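You operate a simulated robot arm through the tools that you are given. There is no shell and no other tool.

Carry out the task below with a simulated two-armed robot. There is one attempt and no reset: what you move stays moved.

Task
Flush the black loop till its meter runs clear, then close it again.
Fine: watch the meter; its knob ends on Off, fill and drain levers shut; other knobs, dials and hose stay. Where these are worked on the way, their far stop is far enough and under half their travel is too little: drain lever.

It is judged by the outcome, as a careful person would: the job done as asked, and still so three seconds after it is handed in. It fails if anything else is knocked over, pushed out of place, dropped, spilled or broken.

Robot
Two 7-joint arms with two-finger parallel grippers on one trunk that stands fixed in place. Base frame: the origin is at the foot of the trunk, x ahead of it, y to its left, z up. Units: m, rad, N and s.
The left shoulder is at [0.02, 0.138, 1.556], the right one opposite. Payload 1.57 kg a hand.
Tool frame (each hand has its own): the origin (TCP) lies between the finger pads and is the grasp point; the fingertips stand 0.03 m ahead of it; z points along the fingers, y is the line along which they close. Largest opening 0.08 m; finger width 0.017, thickness 0.012; the body of the gripper, 0.04 by 0.082 m, starts 0.08 m behind the TCP.
Orientation is told as [roll, pitch, yaw] about the base's x, y, z axes, in that order, counted from this pose: with the fingers straight down and closing along the base's y, the tool's x points along the base's -x, its y along +y and its z along -z.

Tools
- The arms move only by the tool jog_arm. It takes "left_increments", "right_increments" or both (then of equal length, played together; a hand with none holds still); each is a list that holds one entry, the list of rows, each a list of 6 numbers: the shift along the base's x, y, z in m, then the turn, a rotation vector about the base's x, y, z in rad. In form: [[[dx, dy, dz, rx, ry, rz], ...]]. A call has 1 to 20 rows; each row is the pose to reach, as a shift and turn from the pose commanded when the call began. "left_grip" and "right_grip" are, for a hand that has rows, the closure, from 0 (fully open) to 1 (shut), set as the call begins (left out, the last holds). A row lasts 0.2 s, in which the tool goes at most 0.05 m and 0.15 rad; a call with a longer step from one row to the next is refused whole, and so is a gripper value outside its range. A pose out of reach is approached as far as the arm can. The call stops where the force on the tool passes 40 N (or 10 N more than at its start, if that is more) or the arm is blocked; 0.2 s more then pass. The fingers move at their own pace (about 0.045 m/s each) and stop on an object; they squeeze with about 36 N. The grip force told is the motor's: it shows also when the fingers shut on nothing. Time passes only in rows, and 0.2 s behind the last, so rows that repeat a pose let the fingers close. It gives the time, the measured TCP pose, the force on the tool (base axes), the opening and the grip force at its end, in the units of the frame above (readings bear some noise), with the torque about the TCP (base axes, N m) and any sound that the robot's microphone picked up, and new pictures: "views" is both (left out), scene, wrist or none (wrist: the cameras of the hands that moved).
- Cameras (640 x 400 px; columns grow to the right, rows downward): "scene" is now at [0.1557, -0.0344, 1.4043]; the picture's right is [-0.53, -0.85, 0.00], its down [-0.74, 0.46, -0.49] and it looks along [0.42, -0.26, -0.87] (base axes); focal length 271 px, centre (320, 200). "left" rides on the left gripper at [0.072, 0.007, -0.122] in its tool frame; the picture's right is [-0.09, 1.00, 0.00], its down [-0.84, -0.08, -0.54] and it looks along [-0.54, -0.05, 0.84] (tool axes); focal length 238 px, centre (320, 200). "right" rides on the right gripper at [0.072, -0.007, -0.122] in its tool frame; the picture's right is [0.09, 1.00, 0.00], its down [-0.84, 0.08, -0.54] and it looks along [-0.54, 0.05, 0.84] (tool axes); focal length 238 px, centre (320, 200). There is no depth. A picture from a camera that has moved, and an enlarged one, comes with that camera's place and axes in the base frame and with its lens.
- move_column(by): slides the trunk up (or, below 0, down) by that many m; the arms and the scene camera ride with it, the base frame stays. It gives what a move gives, with no picture.
- aim_head(pan, tilt): turns the head with the scene camera to pan (to the left, within 1.047 rad either way) and tilt (down, from -0.506 to 1.204), counted from straight ahead of the robot. It gives what a move gives, and a new picture of the scene camera.
- inspect(camera, box): a new picture of the part [left, top, right, bottom] of that camera's present view, enlarged. It takes no simulated time.
- close_job(): hands the job in; it is judged then, once.

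Places have to be worked out from the pictures, the camera data and where the tool is seen. Open the grippers and draw the arms clear of the work before you hand the job in, unless the task says otherwise.

The tools are called after ">>>" as name(argument=value, ...) on one line, values as JSON. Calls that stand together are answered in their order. jog_arm: Moves the arms, as the interface text tells. Its arguments: {"type":"object","properties":{"left_increments":{"type":"array","items":{"type":"array","items":{"type":"array","items":{"type":"number"}}}},"left_grip":{"type":"number"},"right_increments":{"type":"array","items":{"type":"array","items":{"type":"array","items":{"type":"number"}}}},"right_grip":{"type":"number"},"views":{"type":"string","enum":["both","scene","wrist","none"]}},"required":[]} The other tools are called the same way: move_column (by) slides the trunk up or down; aim_head (pan, tilt) turns the head that bears the scene camera; inspect (camera, box) takes an enlarged picture of a part of a camera's view; close_job () hands the job in.

At the start:

```text
time_s: 0.0
left_ee_pos: [0.2414, -0.0198, 1.1968]
left_orientation: [0.007, 0.007, 0.005]
left_force: [-0.8, -0.2, 0.3]
left_moment: [0.0, 0.04, -0.01]
left_gripper_width: 0.0799
left_grasp_force: 0.0
right_ee_pos: [0.2206, -0.2698, 1.1814]
right_orientation: [-0.001, 0.0, 0.003]
right_force: [-0.2, -0.4, 0.6]
right_moment: [-0.01, 0.01, 0.0]
right_gripper_width: 0.0797
right_grasp_force: 0.1
trunk travel left (down, up): [-0.931, 0.309]
head pan, tilt: [-0.852, 0.941]
```

scene: 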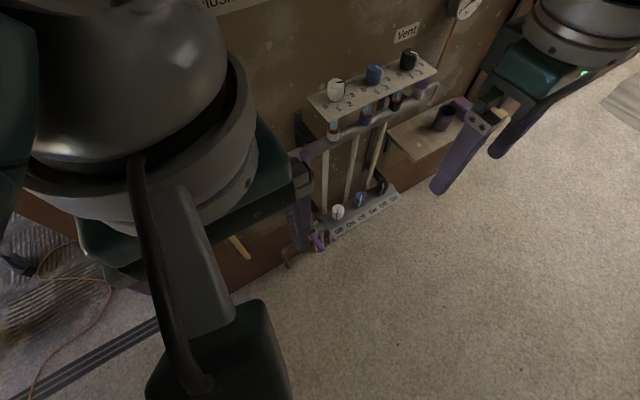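
right: 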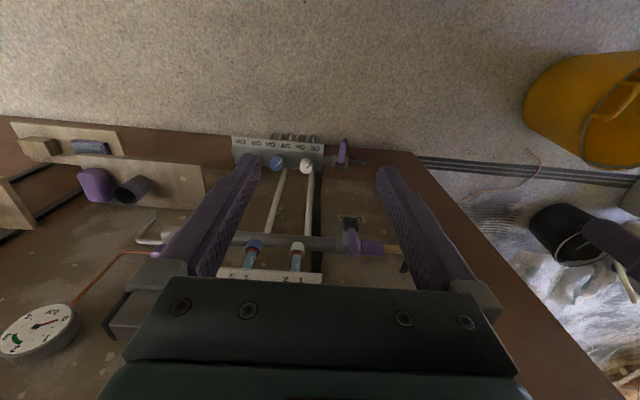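
left: 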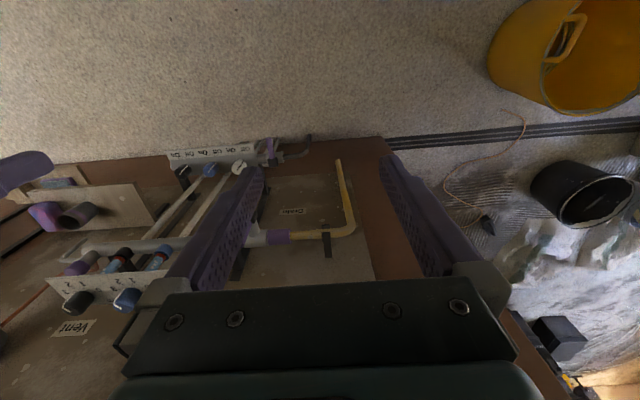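

The pictures show a wall-mounted manifold with meters and knobs at the top, valves and a lower knob row. I'll look more closely before anything moves.

>>> inspect(camera="scene", box=[280, 0, 480, 130])

>>> inspect(camera="scene", box=[220, 120, 420, 280])

>>> inspect(camera="left", box=[0, 120, 400, 350])

>>> inspect(camera="right", box=[0, 110, 440, 370])

```text
3.08 times, centred on (380, 65) of scene
camera zoom: at [0.1557, -0.0344, 1.4043], right [-0.53, -0.85, 0.0], down [-0.74, 0.46, -0.49], along [0.42, -0.26, -0.87], focal length 834 px, centre (135, 615)
```

zoom: 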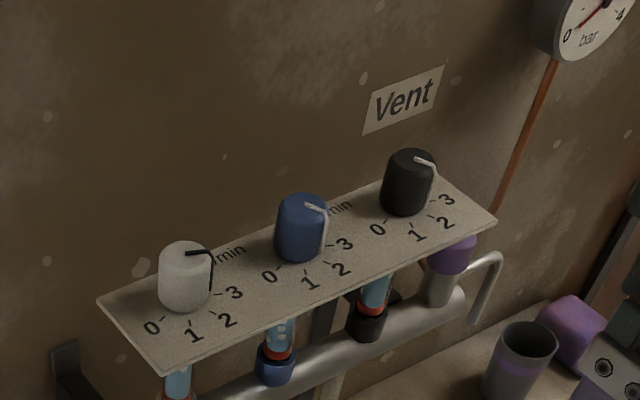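

```text
2.50 times, centred on (320, 200) of scene
camera zoom: at [0.1557, -0.0344, 1.4043], right [-0.53, -0.85, 0.0], down [-0.74, 0.46, -0.49], along [0.42, -0.26, -0.87], focal length 678 px, centre (320, 200)
```

zoom: 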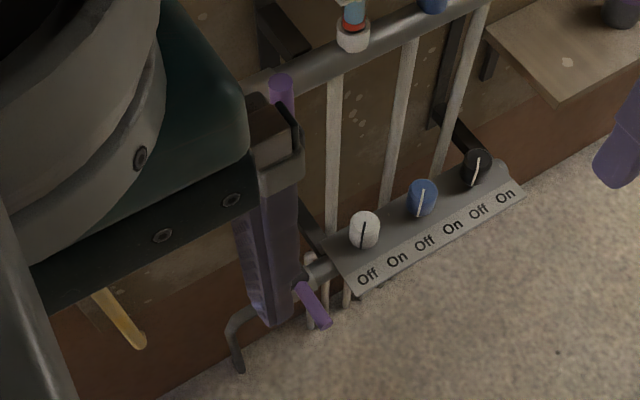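

```text
1.60 times, centred on (200, 235) of left
camera zoom: at [0.1698, -0.016, 1.3186], right [0.09, 1.0, 0.01], down [0.84, -0.08, 0.54], along [0.53, -0.04, -0.84], focal length 381 px, centre (512, 144)
```

zoom: 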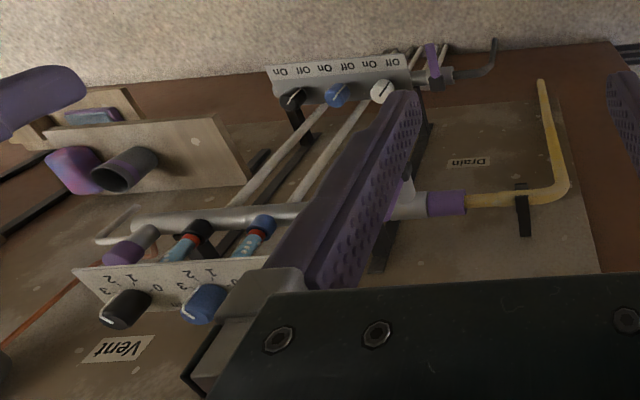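

```text
1.45 times, centred on (220, 240) of right
camera zoom: at [0.15, -0.2752, 1.3036], right [-0.09, 1.0, 0.0], down [0.84, 0.08, 0.54], along [0.54, 0.05, -0.84], focal length 347 px, centre (466, 142)
```

zoom: 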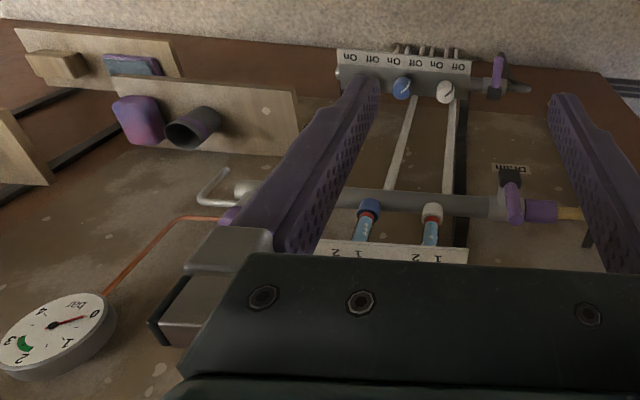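

The arms hide part of the wall unit. I'll turn the head around to get the overall layout.

>>> aim_head(pan=-0.3, tilt=0.6)

>>> aim_head(pan=-0.9, tilt=0.5)

>>> aim_head(pan=0.4, tilt=0.7)

```text
time_s: 1.0
left_ee_pos: [0.241, -0.0224, 1.1967]
left_orientation: [0.006, 0.006, 0.004]
left_force: [-0.5, 0.1, -0.7]
left_moment: [-0.01, 0.01, 0.0]
left_gripper_width: 0.0802
left_grasp_force: 0.1
right_ee_pos: [0.2215, -0.2688, 1.1818]
right_orientation: [0.002, 0.002, 0.002]
right_force: [-0.4, -0.5, -0.1]
right_moment: [-0.01, -0.03, -0.01]
right_gripper_width: 0.08
right_grasp_force: 0.0
trunk travel left (down, up): [-0.931, 0.309]
head pan, tilt: [-0.3, 0.6]
camera scene: at [0.1839, -0.0257, 1.44], right [-0.3, -0.95, 0.0], down [-0.54, 0.17, -0.82], along [0.79, -0.24, -0.57], focal length 271 px, centre (320, 200)
```

scene: 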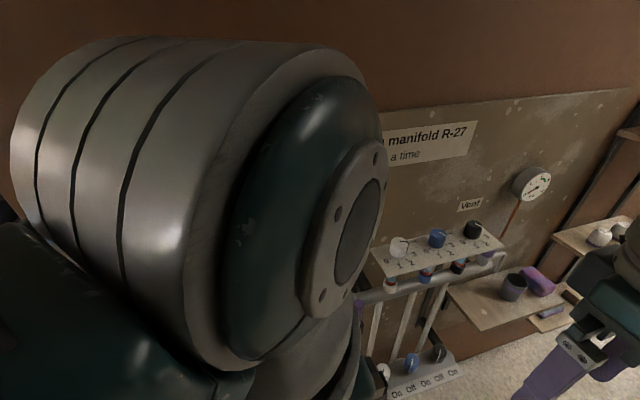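

```text
time_s: 2.0
left_ee_pos: [0.2409, -0.021, 1.1972]
left_orientation: [0.006, 0.006, 0.007]
left_force: [-0.1, -0.3, 0.6]
left_moment: [-0.03, 0.03, 0.01]
left_gripper_width: 0.08
left_grasp_force: 0.0
right_ee_pos: [0.2208, -0.2699, 1.1818]
right_orientation: [0.0, 0.0, 0.001]
right_force: [-0.7, 0.1, -0.1]
right_moment: [0.01, -0.02, -0.01]
right_gripper_width: 0.0799
right_grasp_force: 0.0
trunk travel left (down, up): [-0.931, 0.309]
head pan, tilt: [-0.901, 0.499]
camera scene: at [0.1561, -0.0708, 1.4492], right [-0.78, -0.62, 0.0], down [-0.3, 0.38, -0.88], along [0.55, -0.69, -0.48], focal length 271 px, centre (320, 200)
```

scene: 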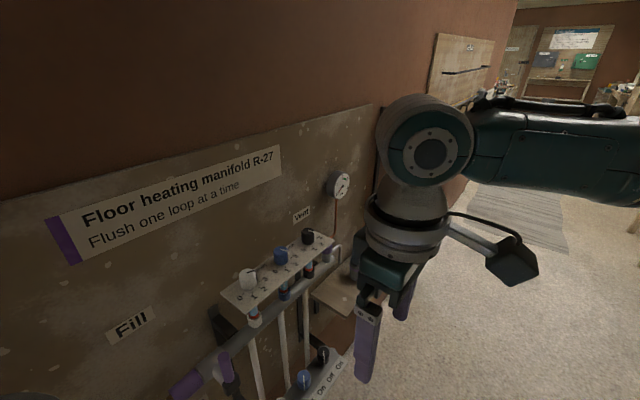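

```text
time_s: 3.4
left_ee_pos: [0.241, -0.0199, 1.1961]
left_orientation: [0.007, 0.006, 0.005]
left_force: [-1.2, -0.8, 0.1]
left_moment: [0.0, 0.04, -0.02]
left_gripper_width: 0.0798
left_grasp_force: 0.0
right_ee_pos: [0.2202, -0.2698, 1.1828]
right_orientation: [0.001, 0.002, 0.003]
right_force: [-0.5, -0.2, -0.3]
right_moment: [-0.01, 0.02, -0.02]
right_gripper_width: 0.0801
right_grasp_force: 0.1
trunk travel left (down, up): [-0.931, 0.309]
head pan, tilt: [0.4, 0.7]
camera scene: at [0.1778, 0.0335, 1.4315], right [0.39, -0.92, 0.0], down [-0.59, -0.25, -0.77], along [0.7, 0.3, -0.64], focal length 271 px, centre (320, 200)
```

scene: 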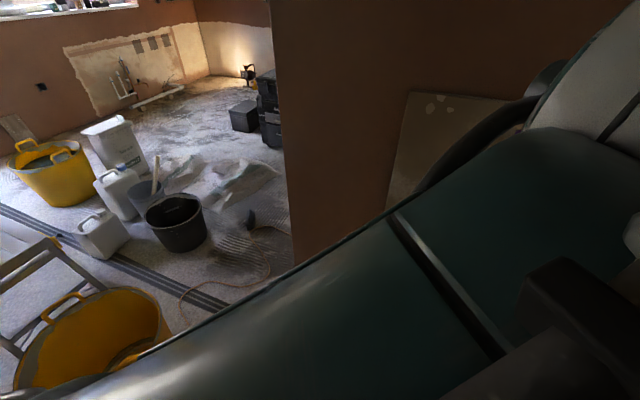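

Triangulating from the wrist cameras, I put the wall at about x=0.6. The lower knobs are near (0.456, -0.29/-0.38/-0.47, 0.64), the upper bar near z 0.93, the fill valve near (0.49, -0.18, 0.94) and the drain lever near (0.415, -0.184, 0.626). I'll draw the left arm out to the left so the head camera can see.

>>> jog_arm(left_increments=[[[0, 0.04, 0, 0, 0, 0], [0, 0.08, 0, 0, 0, 0], [0, 0.12, 0, 0, 0, 0], [0, 0.16, 0, 0, 0, 0], [0, 0.2, 0, 0, 0, 0], [0, 0.24, 0, 0, 0, 0]]], views="wrist")

>>> aim_head(pan=-0.6, tilt=0.8)

```text
time_s: 4.8
left_ee_pos: [0.2398, 0.2183, 1.1985]
left_orientation: [0.007, 0.004, 0.003]
left_force: [-0.5, 0.1, 0.3]
left_moment: [0.0, -0.01, 0.0]
left_gripper_width: 0.0801
left_grasp_force: 0.0
right_ee_pos: [0.2216, -0.2704, 1.1816]
right_orientation: [0.001, 0.001, 0.003]
right_force: [-0.7, -1.5, -0.3]
right_moment: [-0.01, -0.01, 0.02]
right_gripper_width: 0.08
right_grasp_force: 0.1
trunk travel left (down, up): [-0.931, 0.309]
head pan, tilt: [0.4, 0.7]
camera left: at [0.1691, 0.2239, 1.3206], right [0.09, 1.0, 0.01], down [0.84, -0.08, 0.54], along [0.54, -0.04, -0.84], focal length 238 px, centre (320, 200)
```

left: 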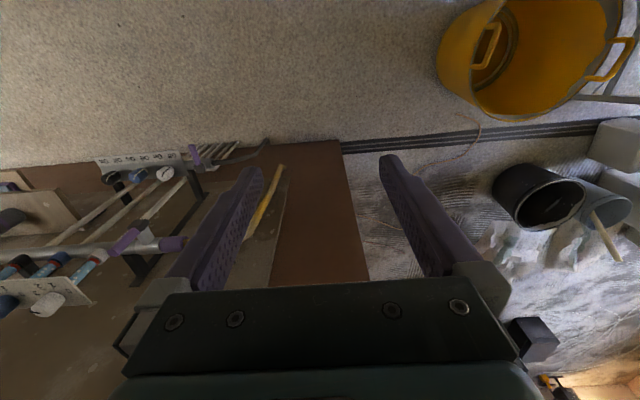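

```text
time_s: 6.1
left_ee_pos: [0.2397, 0.2186, 1.1988]
left_orientation: [0.007, 0.005, 0.005]
left_force: [0.2, 0.1, -0.4]
left_moment: [0.0, -0.01, 0.0]
left_gripper_width: 0.0799
left_grasp_force: 0.0
right_ee_pos: [0.2215, -0.2696, 1.1821]
right_orientation: [0.0, -0.001, 0.002]
right_force: [-0.2, -0.6, 0.6]
right_moment: [0.0, 0.0, -0.02]
right_gripper_width: 0.0801
right_grasp_force: 0.0
trunk travel left (down, up): [-0.931, 0.309]
head pan, tilt: [-0.6, 0.799]
camera scene: at [0.1661, -0.045, 1.4232], right [-0.56, -0.83, 0.0], down [-0.59, 0.4, -0.7], along [0.58, -0.39, -0.72], focal length 271 px, centre (320, 200)
```

scene: 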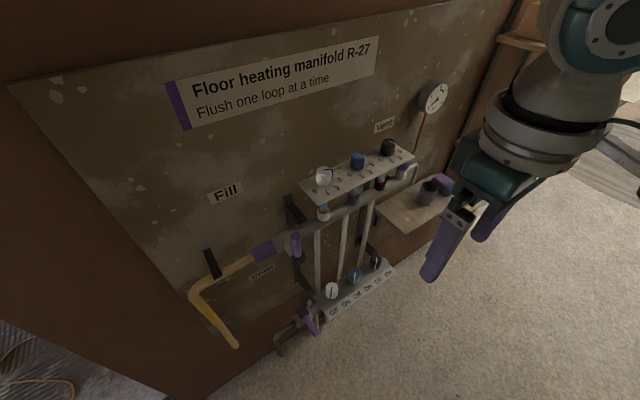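

Now the whole unit is visible, so I'll zoom in on each section.

>>> inspect(camera="scene", box=[290, 240, 410, 340])

>>> inspect(camera="scene", box=[290, 120, 430, 230])

>>> inspect(camera="scene", box=[180, 170, 340, 360])

>>> inspect(camera="scene", box=[370, 70, 470, 220])

>>> inspect(camera="left", box=[0, 120, 240, 330])

```text
4.00 times, centred on (350, 290) of scene
camera zoom: at [0.1661, -0.045, 1.4232], right [-0.56, -0.83, 0.0], down [-0.59, 0.4, -0.7], along [0.58, -0.39, -0.72], focal length 1085 px, centre (200, -160)
```

zoom: 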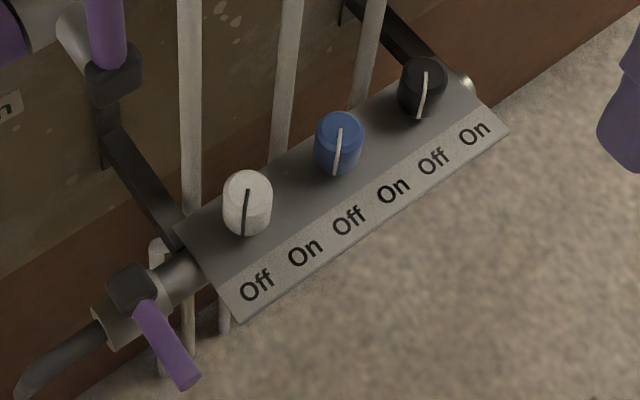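

```text
3.64 times, centred on (360, 175) of scene
camera zoom: at [0.1661, -0.045, 1.4232], right [-0.56, -0.83, 0.0], down [-0.59, 0.4, -0.7], along [0.58, -0.39, -0.72], focal length 986 px, centre (174, 291)
```

zoom: 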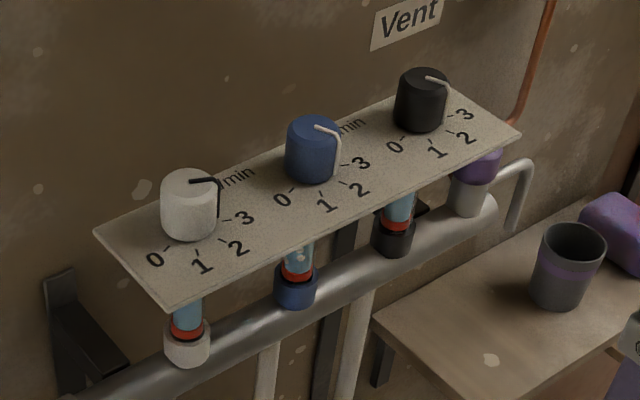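

```text
2.11 times, centred on (260, 265) of scene
camera zoom: at [0.1661, -0.045, 1.4232], right [-0.56, -0.83, 0.0], down [-0.59, 0.4, -0.7], along [0.58, -0.39, -0.72], focal length 571 px, centre (446, 63)
```

zoom: 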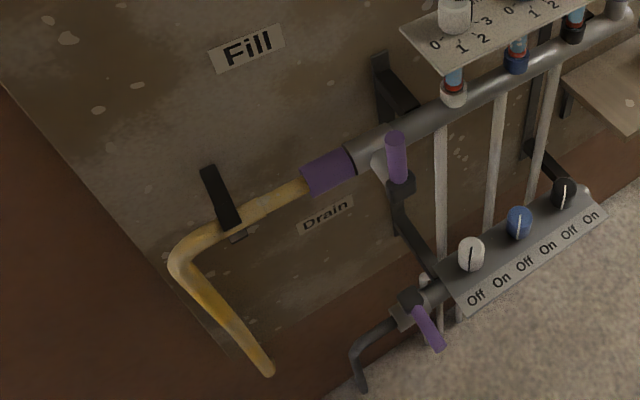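

```text
2.67 times, centred on (420, 145) of scene
camera zoom: at [0.1661, -0.045, 1.4232], right [-0.56, -0.83, 0.0], down [-0.59, 0.4, -0.7], along [0.58, -0.39, -0.72], focal length 723 px, centre (53, 347)
```

zoom: 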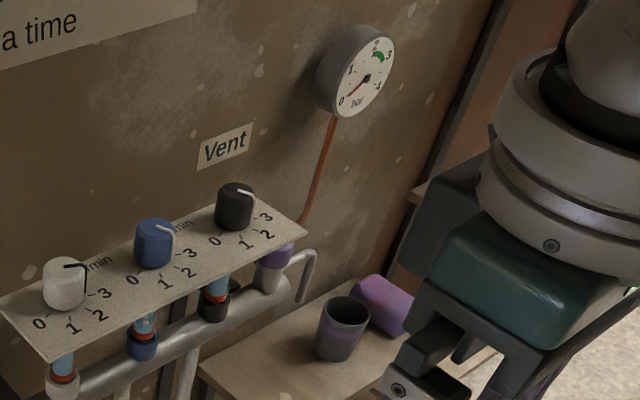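

```text
1.90 times, centred on (120, 225) of left
camera zoom: at [0.1692, 0.2232, 1.3205], right [0.09, 1.0, 0.01], down [0.84, -0.08, 0.54], along [0.53, -0.04, -0.84], focal length 454 px, centre (701, 152)
```

zoom: 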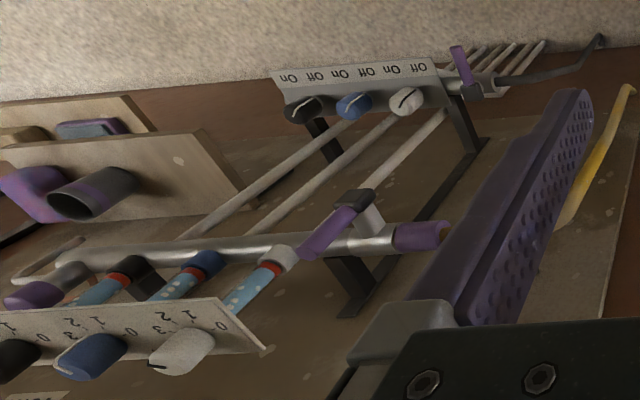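

All lower knobs appear to have vertical axes with Off/On labels. The fill lever points straight up, from hub (0.448, -0.184, 0.92) to tip z 1.005. The drain lever points toward me, from hub (0.448, -0.178, 0.64) to tip x≈0.38. I'll lower the trunk to bring the arms and camera down to working height.

>>> move_column(by=-0.35)

>>> aim_head(pan=-0.75, tilt=0.45)

>>> inspect(camera="right", box=[0, 0, 640, 400])

```text
time_s: 9.5
left_ee_pos: [0.2408, 0.2184, 0.8485]
left_orientation: [0.006, 0.008, 0.005]
left_force: [0.3, 0.1, 0.6]
left_moment: [0.01, 0.02, -0.02]
left_gripper_width: 0.0799
left_grasp_force: 0.1
right_ee_pos: [0.2216, -0.2693, 0.8331]
right_orientation: [0.002, 0.0, 0.002]
right_force: [-0.2, 0.7, 0.3]
right_moment: [-0.02, 0.01, 0.01]
right_gripper_width: 0.0798
right_grasp_force: 0.0
trunk travel left (down, up): [-0.581, 0.659]
head pan, tilt: [-0.6, 0.799]
```

```text
time_s: 10.4
left_ee_pos: [0.2407, 0.2184, 0.8487]
left_orientation: [0.007, 0.008, 0.003]
left_force: [0.7, 0.2, -0.4]
left_moment: [-0.02, 0.02, 0.03]
left_gripper_width: 0.0801
left_grasp_force: 0.1
right_ee_pos: [0.2213, -0.269, 0.8332]
right_orientation: [0.001, -0.001, 0.001]
right_force: [-0.3, 0.0, -0.1]
right_moment: [0.01, -0.01, 0.02]
right_gripper_width: 0.08
right_grasp_force: 0.1
trunk travel left (down, up): [-0.581, 0.659]
head pan, tilt: [-0.75, 0.45]
camera scene: at [0.1668, -0.0621, 1.1036], right [-0.68, -0.73, 0.0], down [-0.32, 0.3, -0.9], along [0.66, -0.61, -0.44], focal length 271 px, centre (320, 200)
```

scene: 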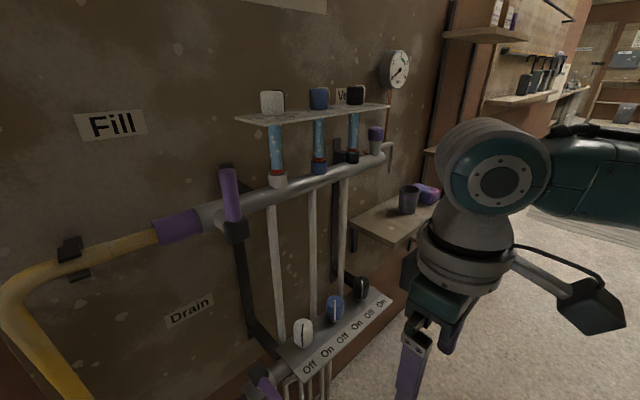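

```text
1.00 times, centred on (320, 200) of right (not enlarged: the box is as wide or as high as the picture)
camera zoom: at [0.15, -0.2752, 0.9536], right [-0.09, 1.0, 0.0], down [0.84, 0.08, 0.54], along [0.54, 0.05, -0.84], focal length 238 px, centre (320, 200)
```

zoom: 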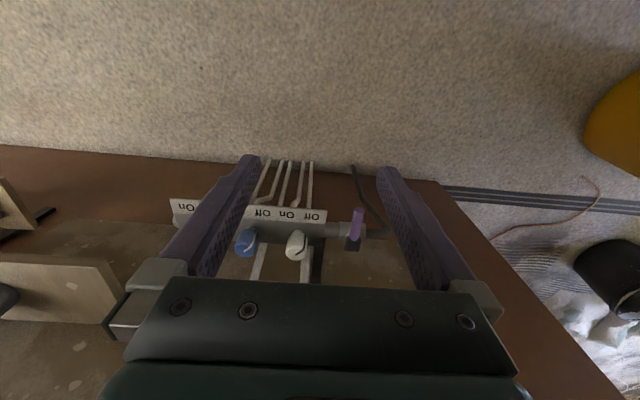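

The view from here is good. I'll zoom in on the knobs, sight glasses, gauge and levers.

>>> inspect(camera="scene", box=[240, 270, 400, 370])

>>> inspect(camera="scene", box=[240, 80, 400, 190])

>>> inspect(camera="scene", box=[370, 40, 420, 90])

>>> inspect(camera="scene", box=[180, 150, 300, 400])

>>> inspect(camera="right", box=[200, 180, 400, 290])

```text
4.00 times, centred on (320, 320) of scene
camera zoom: at [0.1668, -0.0621, 1.1036], right [-0.68, -0.73, 0.0], down [-0.32, 0.3, -0.9], along [0.66, -0.61, -0.44], focal length 1085 px, centre (320, -280)
```

zoom: 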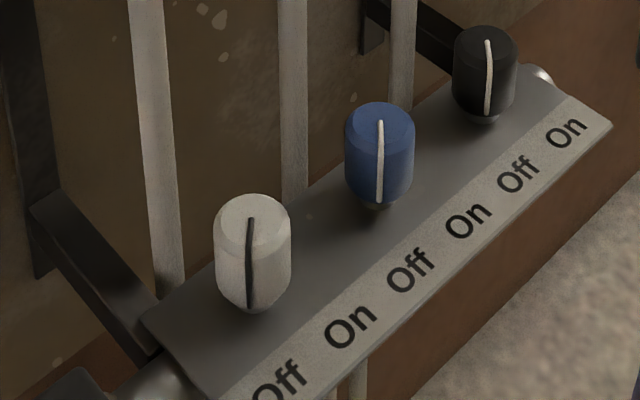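

```text
3.64 times, centred on (320, 135) of scene
camera zoom: at [0.1668, -0.0621, 1.1036], right [-0.68, -0.73, 0.0], down [-0.32, 0.3, -0.9], along [0.66, -0.61, -0.44], focal length 986 px, centre (320, 436)
```

zoom: 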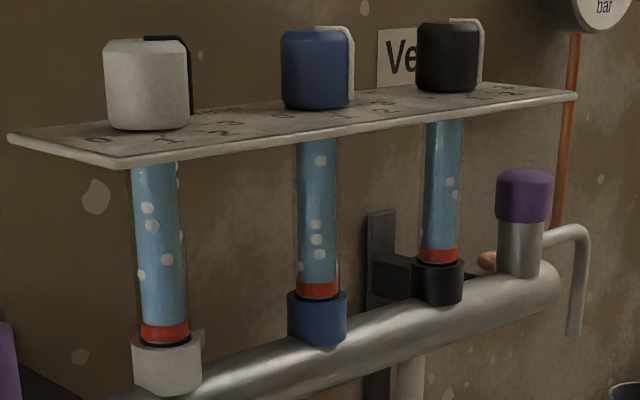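

```text
8.00 times, centred on (395, 65) of scene
camera zoom: at [0.1668, -0.0621, 1.1036], right [-0.68, -0.73, 0.0], down [-0.32, 0.3, -0.9], along [0.66, -0.61, -0.44], focal length 2169 px, centre (-280, 1280)
```

zoom: 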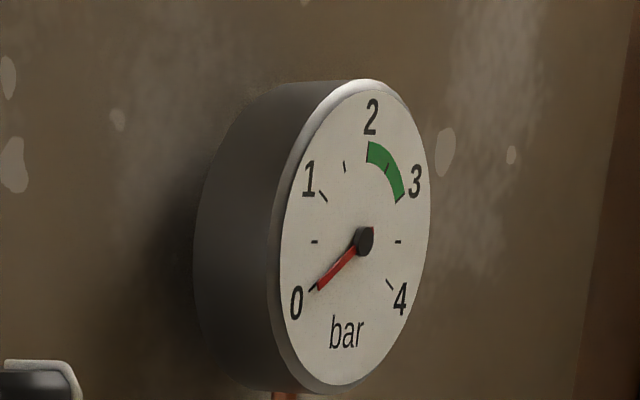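

```text
1.60 times, centred on (240, 275) of scene
camera zoom: at [0.1668, -0.0621, 1.1036], right [-0.68, -0.73, 0.0], down [-0.32, 0.3, -0.9], along [0.66, -0.61, -0.44], focal length 434 px, centre (448, 80)
```

zoom: 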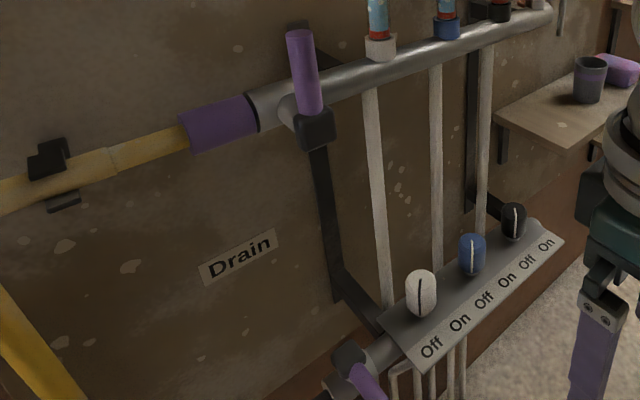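

```text
3.20 times, centred on (300, 235) of right
camera zoom: at [0.15, -0.2752, 0.9536], right [-0.09, 1.0, 0.0], down [0.84, 0.08, 0.54], along [0.54, 0.05, -0.84], focal length 763 px, centre (384, 88)
```

zoom: 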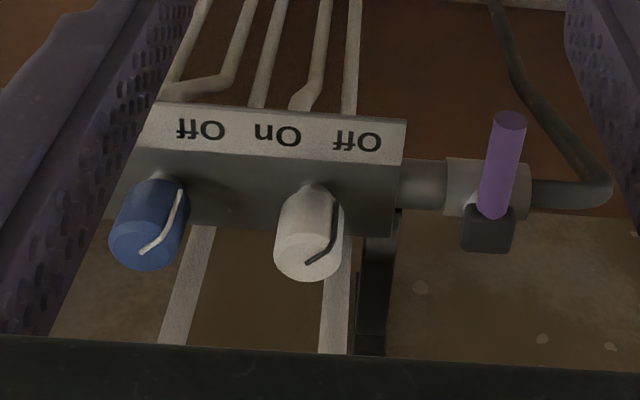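

The lower-knob pointers sit at Off (front-left), so On is a turn of about +90° about vertical. The gauge reads 0 bar and bubbles show in the black sight glass. The black knob's top is near (0.465, -0.478, 0.647), with the upper plate edge at x≈0.468 above it, so I'll tilt the right tool and approach from the front.

>>> jog_arm(right_increments=[[[0.0, -0.02, 0, 0, -0.13, 0], [0.0, -0.04, 0, 0, -0.26, 0], [0.0, -0.06, 0, 0, -0.39, 0], [0.02, -0.08, 0, 0, -0.52, 0], [0.04, -0.11, -0.02, 0, -0.52, 0], [0.06, -0.14, -0.04, 0, -0.52, 0], [0.09, -0.16, -0.04, 0, -0.52, 0], [0.11, -0.18, -0.05, 0, -0.52, 0]]], right_grip=0, views="both")

```text
time_s: 12.2
left_ee_pos: [0.2412, 0.218, 0.8477]
left_orientation: [0.007, 0.006, 0.007]
left_force: [0.0, -0.7, -0.5]
left_moment: [0.0, 0.0, 0.0]
left_gripper_width: 0.08
left_grasp_force: 0.1
right_ee_pos: [0.3305, -0.4498, 0.7814]
right_orientation: [-0.003, -0.519, 0.002]
right_force: [-0.3, 0.1, 0.2]
right_moment: [-0.01, -0.02, 0.01]
right_gripper_width: 0.0797
right_grasp_force: 0.0
trunk travel left (down, up): [-0.581, 0.659]
head pan, tilt: [-0.75, 0.45]
camera scene: at [0.1669, -0.0622, 1.1037], right [-0.68, -0.73, 0.0], down [-0.32, 0.3, -0.9], along [0.66, -0.61, -0.44], focal length 271 px, centre (320, 200)
camera right: at [0.209, -0.4558, 0.851], right [-0.08, 1.0, -0.05], down [0.46, 0.08, 0.89], along [0.89, 0.05, -0.46], focal length 238 px, centre (320, 200)
```

scene: 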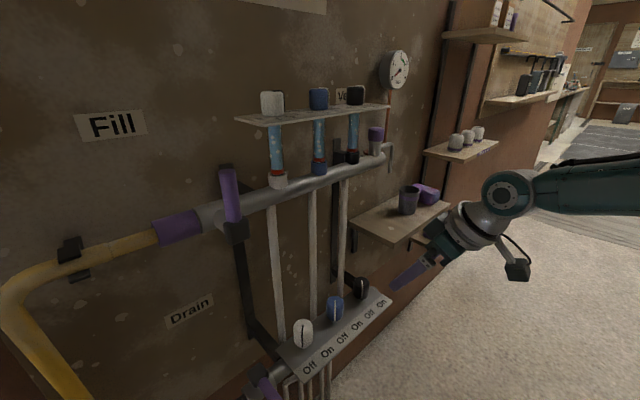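
right: 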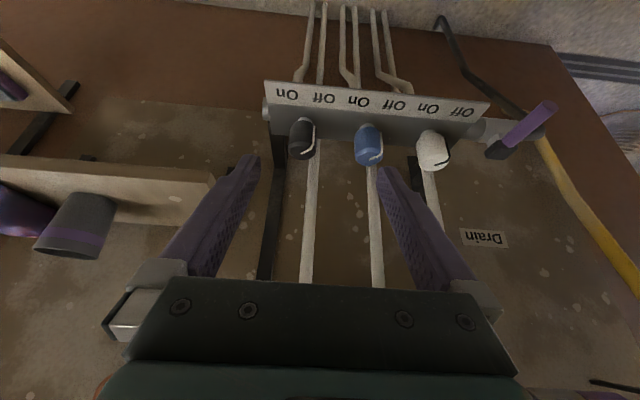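

The arm followed well, and the right camera now sees all three lower knobs. I'll zoom in to measure the black knob and the levers.

>>> inspect(camera="right", box=[250, 70, 410, 170])

>>> inspect(camera="right", box=[400, 70, 560, 170])

>>> inspect(camera="scene", box=[280, 270, 460, 380])

```text
4.00 times, centred on (330, 120) of right
camera zoom: at [0.209, -0.4558, 0.851], right [-0.08, 1.0, -0.05], down [0.46, 0.08, 0.89], along [0.89, 0.05, -0.46], focal length 953 px, centre (280, 520)
```

zoom: 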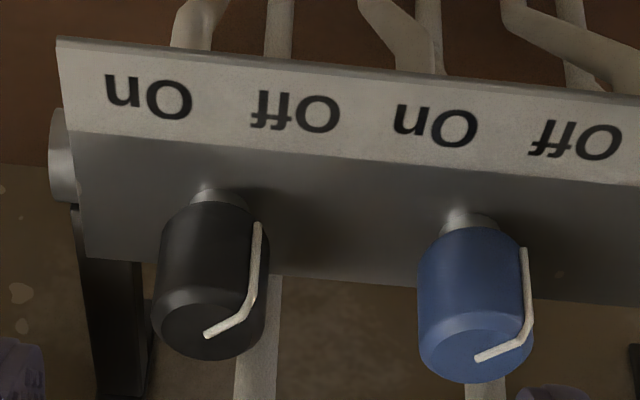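

```text
4.00 times, centred on (480, 120) of right
camera zoom: at [0.209, -0.4558, 0.851], right [-0.08, 1.0, -0.05], down [0.46, 0.08, 0.89], along [0.89, 0.05, -0.46], focal length 953 px, centre (-320, 520)
```

zoom: 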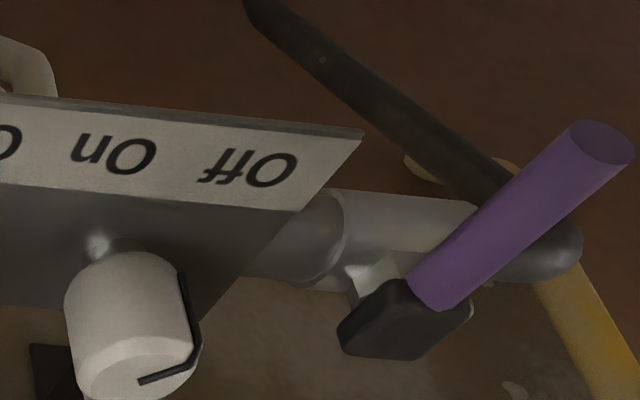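

```text
3.56 times, centred on (370, 325) of scene
camera zoom: at [0.1669, -0.0622, 1.1037], right [-0.68, -0.73, 0.0], down [-0.32, 0.3, -0.9], along [0.66, -0.61, -0.44], focal length 964 px, centre (142, -244)
```

zoom: 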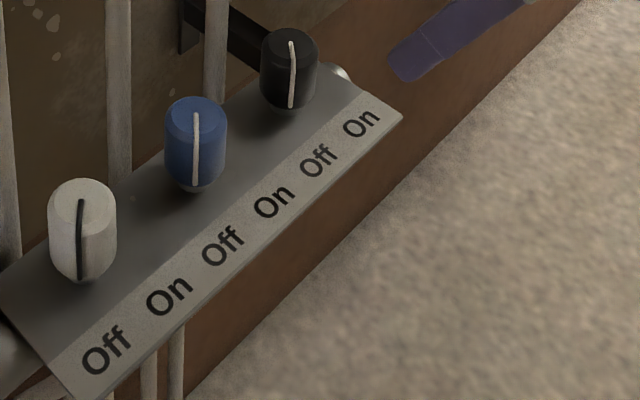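

From two views, the black knob's centre is at about (0.462, -0.468) with its top at z≈0.649 and a diameter of about 36 mm. I'll turn the right tool to yaw -0.75 so a +90° turn is available, and go to a pre-grasp about 8 cm back along the approach.

>>> jog_arm(right_increments=[[[0.0, 0.0, 0, 0, 0, -0.15], [0.0, 0.0, 0, 0, 0, -0.3], [0.03, 0.0, -0.02, 0, 0, -0.45], [0.06, 0.005, -0.04, 0, 0, -0.6], [0.08, 0.009, -0.06, 0, 0, -0.75], [0.1, 0.009, -0.073, 0, 0, -0.75], [0.1, 0.009, -0.073, 0, 0, -0.75]]], right_grip=0.2, views="both")

```text
time_s: 13.8
left_ee_pos: [0.2419, 0.2188, 0.8489]
left_orientation: [0.007, 0.008, 0.007]
left_force: [-0.6, 0.3, 0.1]
left_moment: [-0.01, 0.01, 0.01]
left_gripper_width: 0.0802
left_grasp_force: 0.1
right_ee_pos: [0.4098, -0.4338, 0.7262]
right_orientation: [0.0, -0.521, -0.748]
right_force: [1.1, 0.2, -0.1]
right_moment: [0.02, -0.01, -0.02]
right_gripper_width: 0.0641
right_grasp_force: 0.1
right hand out of reach, approached as far as the arm can: row 5, 6, 7
trunk travel left (down, up): [-0.581, 0.659]
head pan, tilt: [-0.75, 0.45]
camera scene: at [0.1668, -0.0622, 1.1037], right [-0.68, -0.73, 0.0], down [-0.32, 0.3, -0.9], along [0.66, -0.61, -0.44], focal length 271 px, centre (320, 200)
camera right: at [0.3163, -0.3536, 0.795], right [0.62, 0.78, -0.05], down [0.39, -0.25, 0.89], along [0.68, -0.57, -0.46], focal length 238 px, centre (320, 200)
```

scene: 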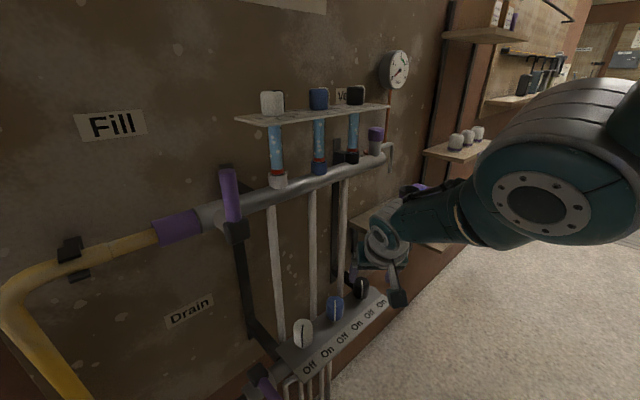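
right: 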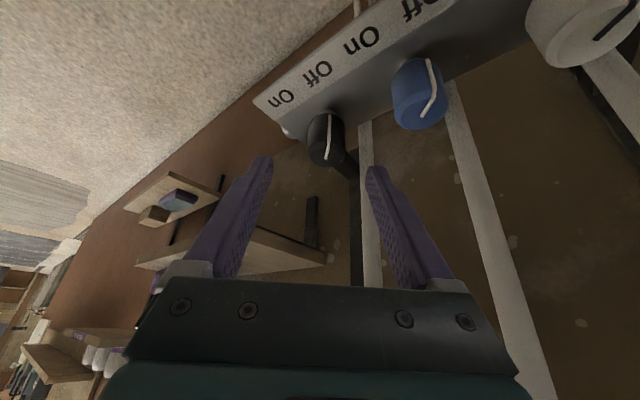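

The reach ran out at about (0.41, -0.434, 0.726) because the shoulder is too high. I'll pull the hand back and up, then lower the trunk further.

>>> jog_arm(right_increments=[[[-0.02, 0.01, 0.035, 0, 0, 0], [-0.05, 0.02, 0.065, 0, 0, 0], [-0.08, 0.03, 0.095, 0, 0, 0], [-0.11, 0.04, 0.12, 0, 0, 0], [-0.13, 0.05, 0.14, 0, 0, 0]]], views="none")

>>> move_column(by=-0.22)

>>> aim_head(pan=-0.75, tilt=0.2)

```text
time_s: 15.0
left_ee_pos: [0.2395, 0.2192, 0.8484]
left_orientation: [0.005, 0.006, 0.005]
left_force: [0.0, -0.9, -1.0]
left_moment: [0.02, -0.01, 0.01]
left_gripper_width: 0.0803
left_grasp_force: 0.0
right_ee_pos: [0.2803, -0.3831, 0.8665]
right_orientation: [-0.002, -0.519, -0.751]
right_force: [-0.4, 0.7, 0.0]
right_moment: [-0.03, -0.02, 0.0]
right_gripper_width: 0.0638
right_grasp_force: 0.0
trunk travel left (down, up): [-0.581, 0.659]
head pan, tilt: [-0.75, 0.45]
```

```text
time_s: 17.3
left_ee_pos: [0.2401, 0.2179, 0.6275]
left_orientation: [0.007, 0.005, 0.006]
left_force: [-0.5, -1.1, 0.4]
left_moment: [0.01, 0.0, 0.01]
left_gripper_width: 0.08
left_grasp_force: 0.0
right_ee_pos: [0.2813, -0.3837, 0.6461]
right_orientation: [-0.002, -0.519, -0.749]
right_force: [0.1, -0.2, -0.1]
right_moment: [0.01, 0.01, 0.01]
right_gripper_width: 0.0639
right_grasp_force: 0.1
trunk travel left (down, up): [-0.361, 0.879]
head pan, tilt: [-0.75, 0.45]
```

```text
time_s: 18.1
left_ee_pos: [0.2394, 0.2195, 0.6278]
left_orientation: [0.007, 0.008, 0.003]
left_force: [0.1, -0.8, -0.1]
left_moment: [0.03, -0.02, 0.02]
left_gripper_width: 0.08
left_grasp_force: 0.1
right_ee_pos: [0.2809, -0.3837, 0.6468]
right_orientation: [-0.002, -0.522, -0.75]
right_force: [0.9, -0.1, 1.5]
right_moment: [0.02, 0.02, -0.03]
right_gripper_width: 0.0641
right_grasp_force: 0.1
trunk travel left (down, up): [-0.361, 0.879]
head pan, tilt: [-0.75, 0.201]
camera scene: at [0.1677, -0.063, 0.9068], right [-0.68, -0.73, 0.0], down [-0.15, 0.14, -0.98], along [0.72, -0.67, -0.2], focal length 271 px, centre (320, 200)
```

scene: 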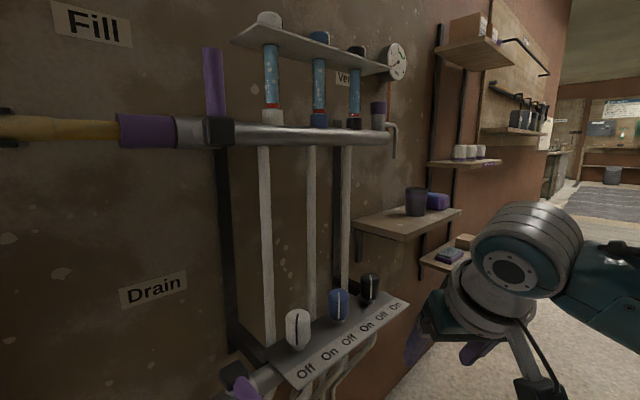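

The hand is at (0.281, -0.384, 0.646), and the camera still sees the meters and knobs well. I'll go up and forward to the pre-grasp near (0.425, -0.435, 0.715).

>>> jog_arm(right_increments=[[[0.0, 0.0, 0.04, 0, 0, 0], [0.02, -0.01, 0.07, 0, 0, 0], [0.06, -0.025, 0.07, 0, 0, 0], [0.1, -0.04, 0.07, 0, 0, 0], [0.13, -0.05, 0.07, 0, 0, 0], [0.15, -0.057, 0.063, 0, 0, 0], [0.15, -0.057, 0.063, 0, 0, 0]]], right_grip=0.2, views="both")

```text
time_s: 19.7
left_ee_pos: [0.2394, 0.2193, 0.6278]
left_orientation: [0.007, 0.007, 0.006]
left_force: [0.1, 0.1, -0.7]
left_moment: [-0.01, -0.02, 0.0]
left_gripper_width: 0.0798
left_grasp_force: 0.1
right_ee_pos: [0.431, -0.4411, 0.7083]
right_orientation: [-0.002, -0.521, -0.747]
right_force: [0.6, 0.7, 0.2]
right_moment: [-0.02, -0.01, -0.03]
right_gripper_width: 0.0642
right_grasp_force: 0.1
trunk travel left (down, up): [-0.361, 0.879]
head pan, tilt: [-0.75, 0.201]
camera scene: at [0.1676, -0.0631, 0.9069], right [-0.68, -0.73, 0.0], down [-0.15, 0.14, -0.98], along [0.72, -0.67, -0.2], focal length 271 px, centre (320, 200)
camera right: at [0.3379, -0.3616, 0.7787], right [0.62, 0.78, -0.05], down [0.39, -0.25, 0.89], along [0.68, -0.57, -0.46], focal length 238 px, centre (320, 200)
```

scene: 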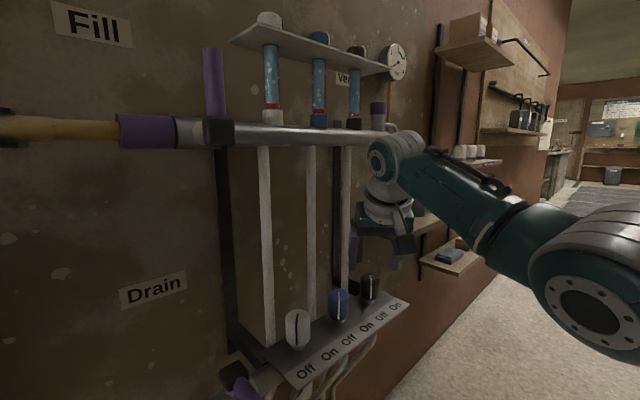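
right: 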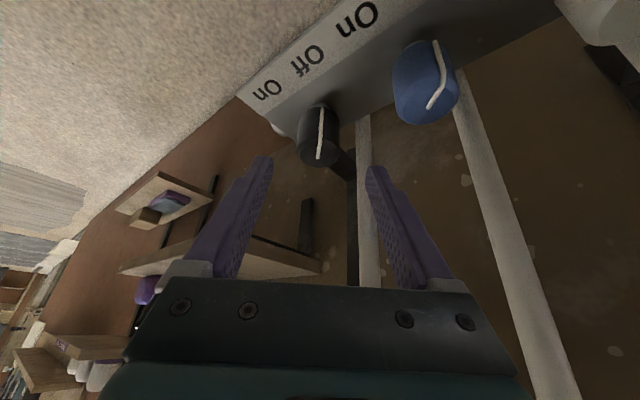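

The pre-grasp is reached. I'll zoom in on the knob from the wrist camera to check alignment.

>>> inspect(camera="right", box=[240, 80, 400, 180])

>>> inspect(camera="scene", box=[320, 200, 440, 310])

```text
4.00 times, centred on (320, 130) of right
camera zoom: at [0.3379, -0.3616, 0.7787], right [0.62, 0.78, -0.05], down [0.39, -0.25, 0.89], along [0.68, -0.57, -0.46], focal length 953 px, centre (320, 480)
```

zoom: 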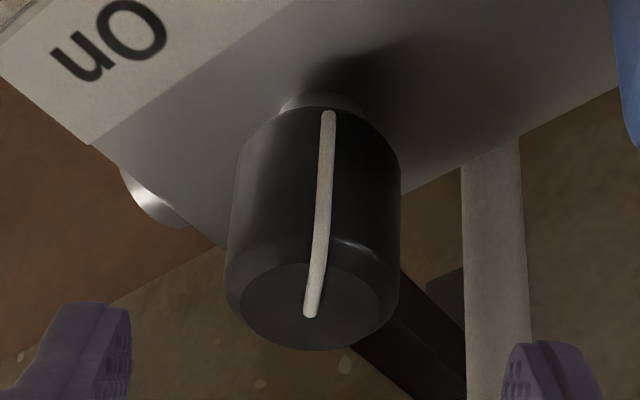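

```text
3.64 times, centred on (380, 255) of scene
camera zoom: at [0.1676, -0.0631, 0.9069], right [-0.68, -0.73, 0.0], down [-0.15, 0.14, -0.98], along [0.72, -0.67, -0.2], focal length 986 px, centre (102, 0)
```

zoom: 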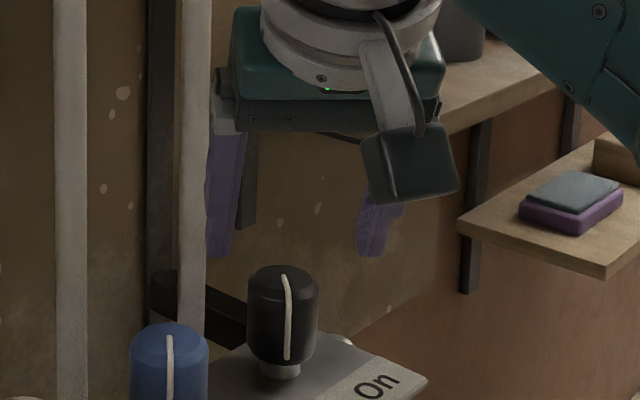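

The knob's centre resolves to (0.462, -0.470), so I'll descend with the fingers straddling it.

>>> jog_arm(right_increments=[[[0.01, -0.01, -0.024, 0, 0, 0], [0.02, -0.02, -0.047, 0, 0, 0], [0.029, -0.028, -0.068, 0, 0, 0], [0.029, -0.028, -0.07, 0, 0, 0]]], right_grip=0.2, views="both")

>>> inspect(camera="scene", box=[320, 220, 440, 330])

>>> inspect(camera="right", box=[220, 80, 420, 220])

```text
time_s: 20.5
left_ee_pos: [0.2384, 0.2199, 0.6284]
left_orientation: [0.008, 0.008, 0.004]
left_force: [0.8, 0.5, 0.9]
left_moment: [0.07, 0.06, -0.01]
left_gripper_width: 0.0801
left_grasp_force: 0.0
right_ee_pos: [0.4617, -0.463, 0.648]
right_orientation: [0.007, -0.511, -0.747]
right_force: [-11.4, 9.0, 5.5]
right_moment: [0.34, 0.02, 0.6]
right_gripper_width: 0.0629
right_grasp_force: 0.1
trunk travel left (down, up): [-0.361, 0.879]
head pan, tilt: [-0.75, 0.201]
stopped in row 4 (right hand): the force on the tool passed its limit at 80 N (the readings are from after the stop); the commanded pose is now the measured one
camera scene: at [0.167, -0.0624, 0.9068], right [-0.68, -0.73, 0.0], down [-0.15, 0.14, -0.98], along [0.72, -0.67, -0.2], focal length 271 px, centre (320, 200)
camera right: at [0.3668, -0.3847, 0.7178], right [0.62, 0.79, -0.04], down [0.39, -0.26, 0.88], along [0.69, -0.56, -0.47], focal length 238 px, centre (320, 200)
```

scene: 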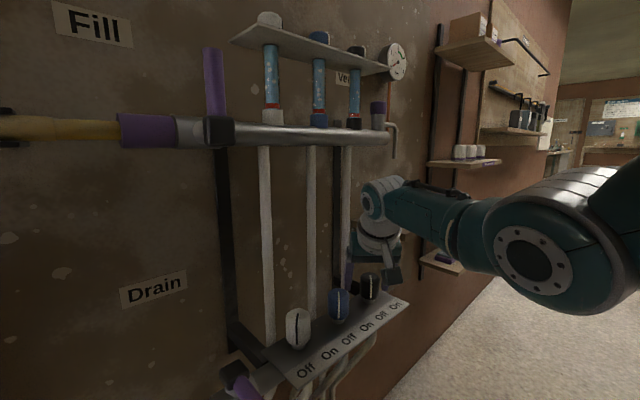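
right: 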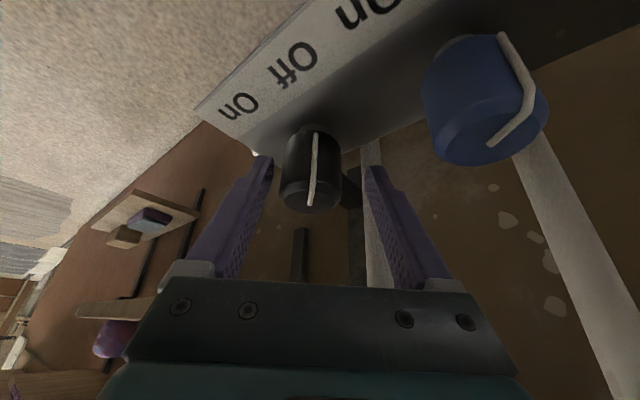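

```text
3.64 times, centred on (380, 275) of scene
camera zoom: at [0.167, -0.0624, 0.9068], right [-0.68, -0.73, 0.0], down [-0.15, 0.14, -0.98], along [0.72, -0.67, -0.2], focal length 986 px, centre (102, -73)
```

zoom: 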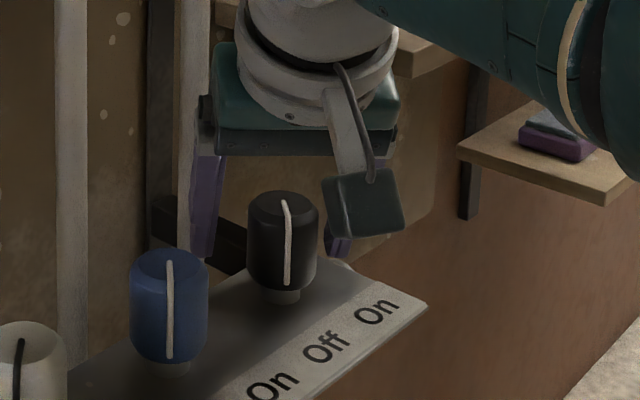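

```text
2.86 times, centred on (320, 150) of right
camera zoom: at [0.3668, -0.3847, 0.7178], right [0.62, 0.79, -0.04], down [0.39, -0.26, 0.88], along [0.69, -0.56, -0.47], focal length 681 px, centre (320, 343)
```

zoom: 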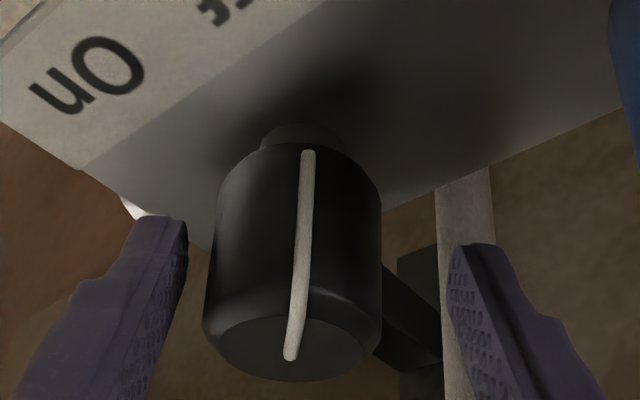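

The inner fingertip hit the vertical pipe behind the knob (force from the wall side), and the knob did not move. I'll back out and come in at a smaller yaw with a narrower opening, so the fingers stay in front of the pipe. The turn will then be made in two bites.

>>> jog_arm(right_increments=[[[-0.013, 0.012, 0.03, 0, 0, 0], [-0.026, 0.024, 0.061, 0, 0, 0], [-0.035, 0.017, 0.06, 0, 0, 0.15], [-0.039, 0.0116, 0.0546, 0, 0, 0.3], [-0.039, 0.0116, 0.0546, 0, -0.01, 0.33]]], right_grip=0.36, views="wrist")

>>> inspect(camera="right", box=[220, 80, 420, 220])

>>> inspect(camera="scene", box=[320, 220, 440, 330])

```text
time_s: 21.7
left_ee_pos: [0.2404, 0.2194, 0.6284]
left_orientation: [0.005, 0.005, 0.006]
left_force: [-0.2, -0.5, 0.3]
left_moment: [0.02, 0.02, 0.01]
left_gripper_width: 0.08
left_grasp_force: 0.0
right_ee_pos: [0.4217, -0.4537, 0.7013]
right_orientation: [0.015, -0.528, -0.421]
right_force: [-0.2, 0.5, 0.0]
right_moment: [-0.03, 0.03, -0.03]
right_gripper_width: 0.0513
right_grasp_force: 0.0
trunk travel left (down, up): [-0.361, 0.879]
head pan, tilt: [-0.75, 0.201]
camera right: at [0.3072, -0.4102, 0.7707], right [0.33, 0.94, -0.03], down [0.44, -0.12, 0.89], along [0.84, -0.31, -0.45], focal length 238 px, centre (320, 200)
```

right: 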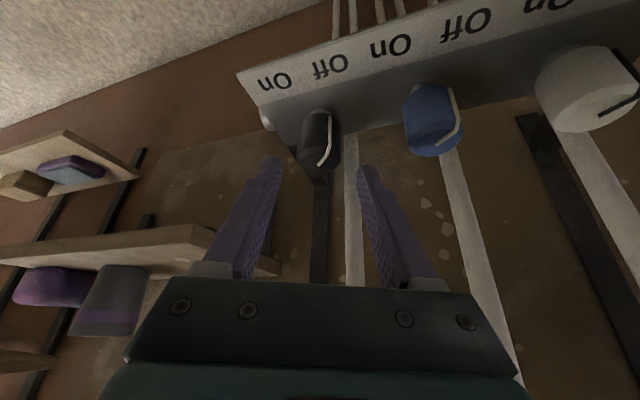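

```text
2.86 times, centred on (320, 150) of right
camera zoom: at [0.3072, -0.4102, 0.7707], right [0.33, 0.94, -0.03], down [0.44, -0.12, 0.89], along [0.84, -0.31, -0.45], focal length 681 px, centre (320, 343)
```

zoom: 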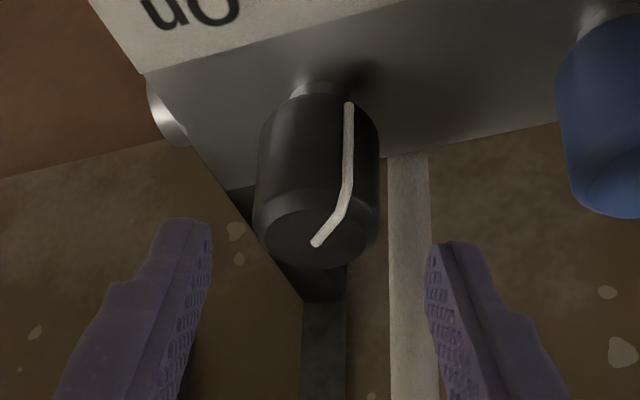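

```text
3.64 times, centred on (380, 275) of scene
camera zoom: at [0.1677, -0.063, 0.9069], right [-0.68, -0.73, 0.0], down [-0.15, 0.14, -0.98], along [0.72, -0.67, -0.2], focal length 986 px, centre (102, -73)
```

zoom: 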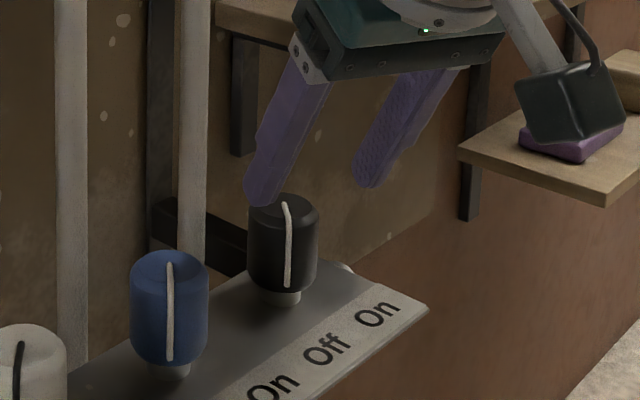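

The fingers are centred on the knob and clear of the pipe. I'll descend to the grasp at about (0.456, -0.467, 0.642) and close.

>>> jog_arm(right_increments=[[[0.012, -0.0045, -0.02, 0, 0, 0], [0.024, -0.009, -0.04, 0, 0, 0], [0.034, -0.0133, -0.0585, 0, 0, 0], [0.034, -0.0133, -0.0585, 0, 0, 0]]], right_grip=0.36, views="wrist")

>>> inspect(camera="scene", box=[320, 220, 440, 330])

```text
time_s: 22.7
left_ee_pos: [0.2402, 0.2198, 0.6285]
left_orientation: [0.007, 0.006, 0.006]
left_force: [0.0, 0.3, -0.4]
left_moment: [-0.01, -0.01, 0.01]
left_gripper_width: 0.0799
left_grasp_force: 0.1
right_ee_pos: [0.457, -0.4674, 0.6424]
right_orientation: [0.015, -0.528, -0.423]
right_force: [0.2, -0.2, 0.4]
right_moment: [0.02, 0.01, 0.01]
right_gripper_width: 0.0511
right_grasp_force: 0.1
trunk travel left (down, up): [-0.361, 0.879]
head pan, tilt: [-0.75, 0.201]
camera right: at [0.3413, -0.4236, 0.7109], right [0.33, 0.94, -0.03], down [0.44, -0.12, 0.89], along [0.84, -0.31, -0.45], focal length 238 px, centre (320, 200)
```

right: 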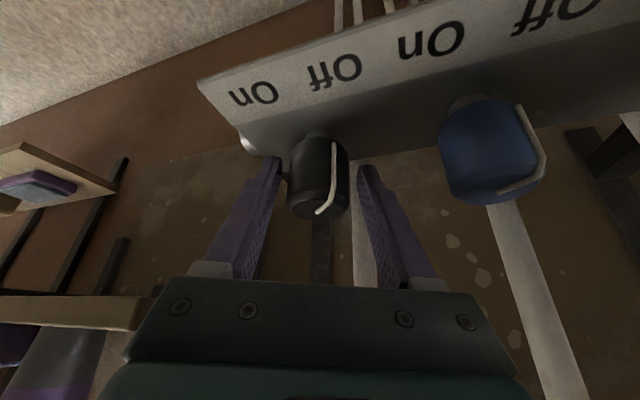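

```text
3.64 times, centred on (380, 275) of scene
camera zoom: at [0.1676, -0.0631, 0.9069], right [-0.68, -0.73, 0.0], down [-0.15, 0.14, -0.98], along [0.72, -0.67, -0.2], focal length 986 px, centre (102, -73)
```

zoom: 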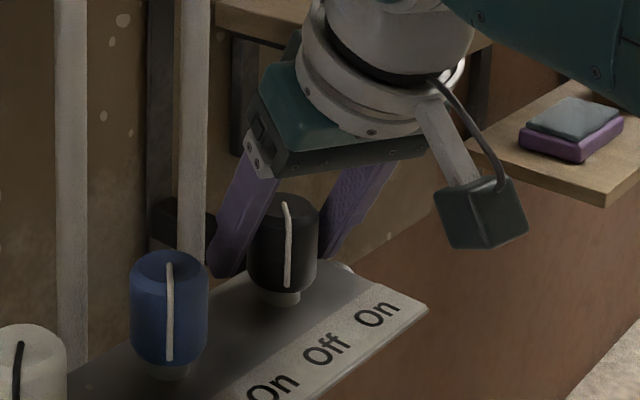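

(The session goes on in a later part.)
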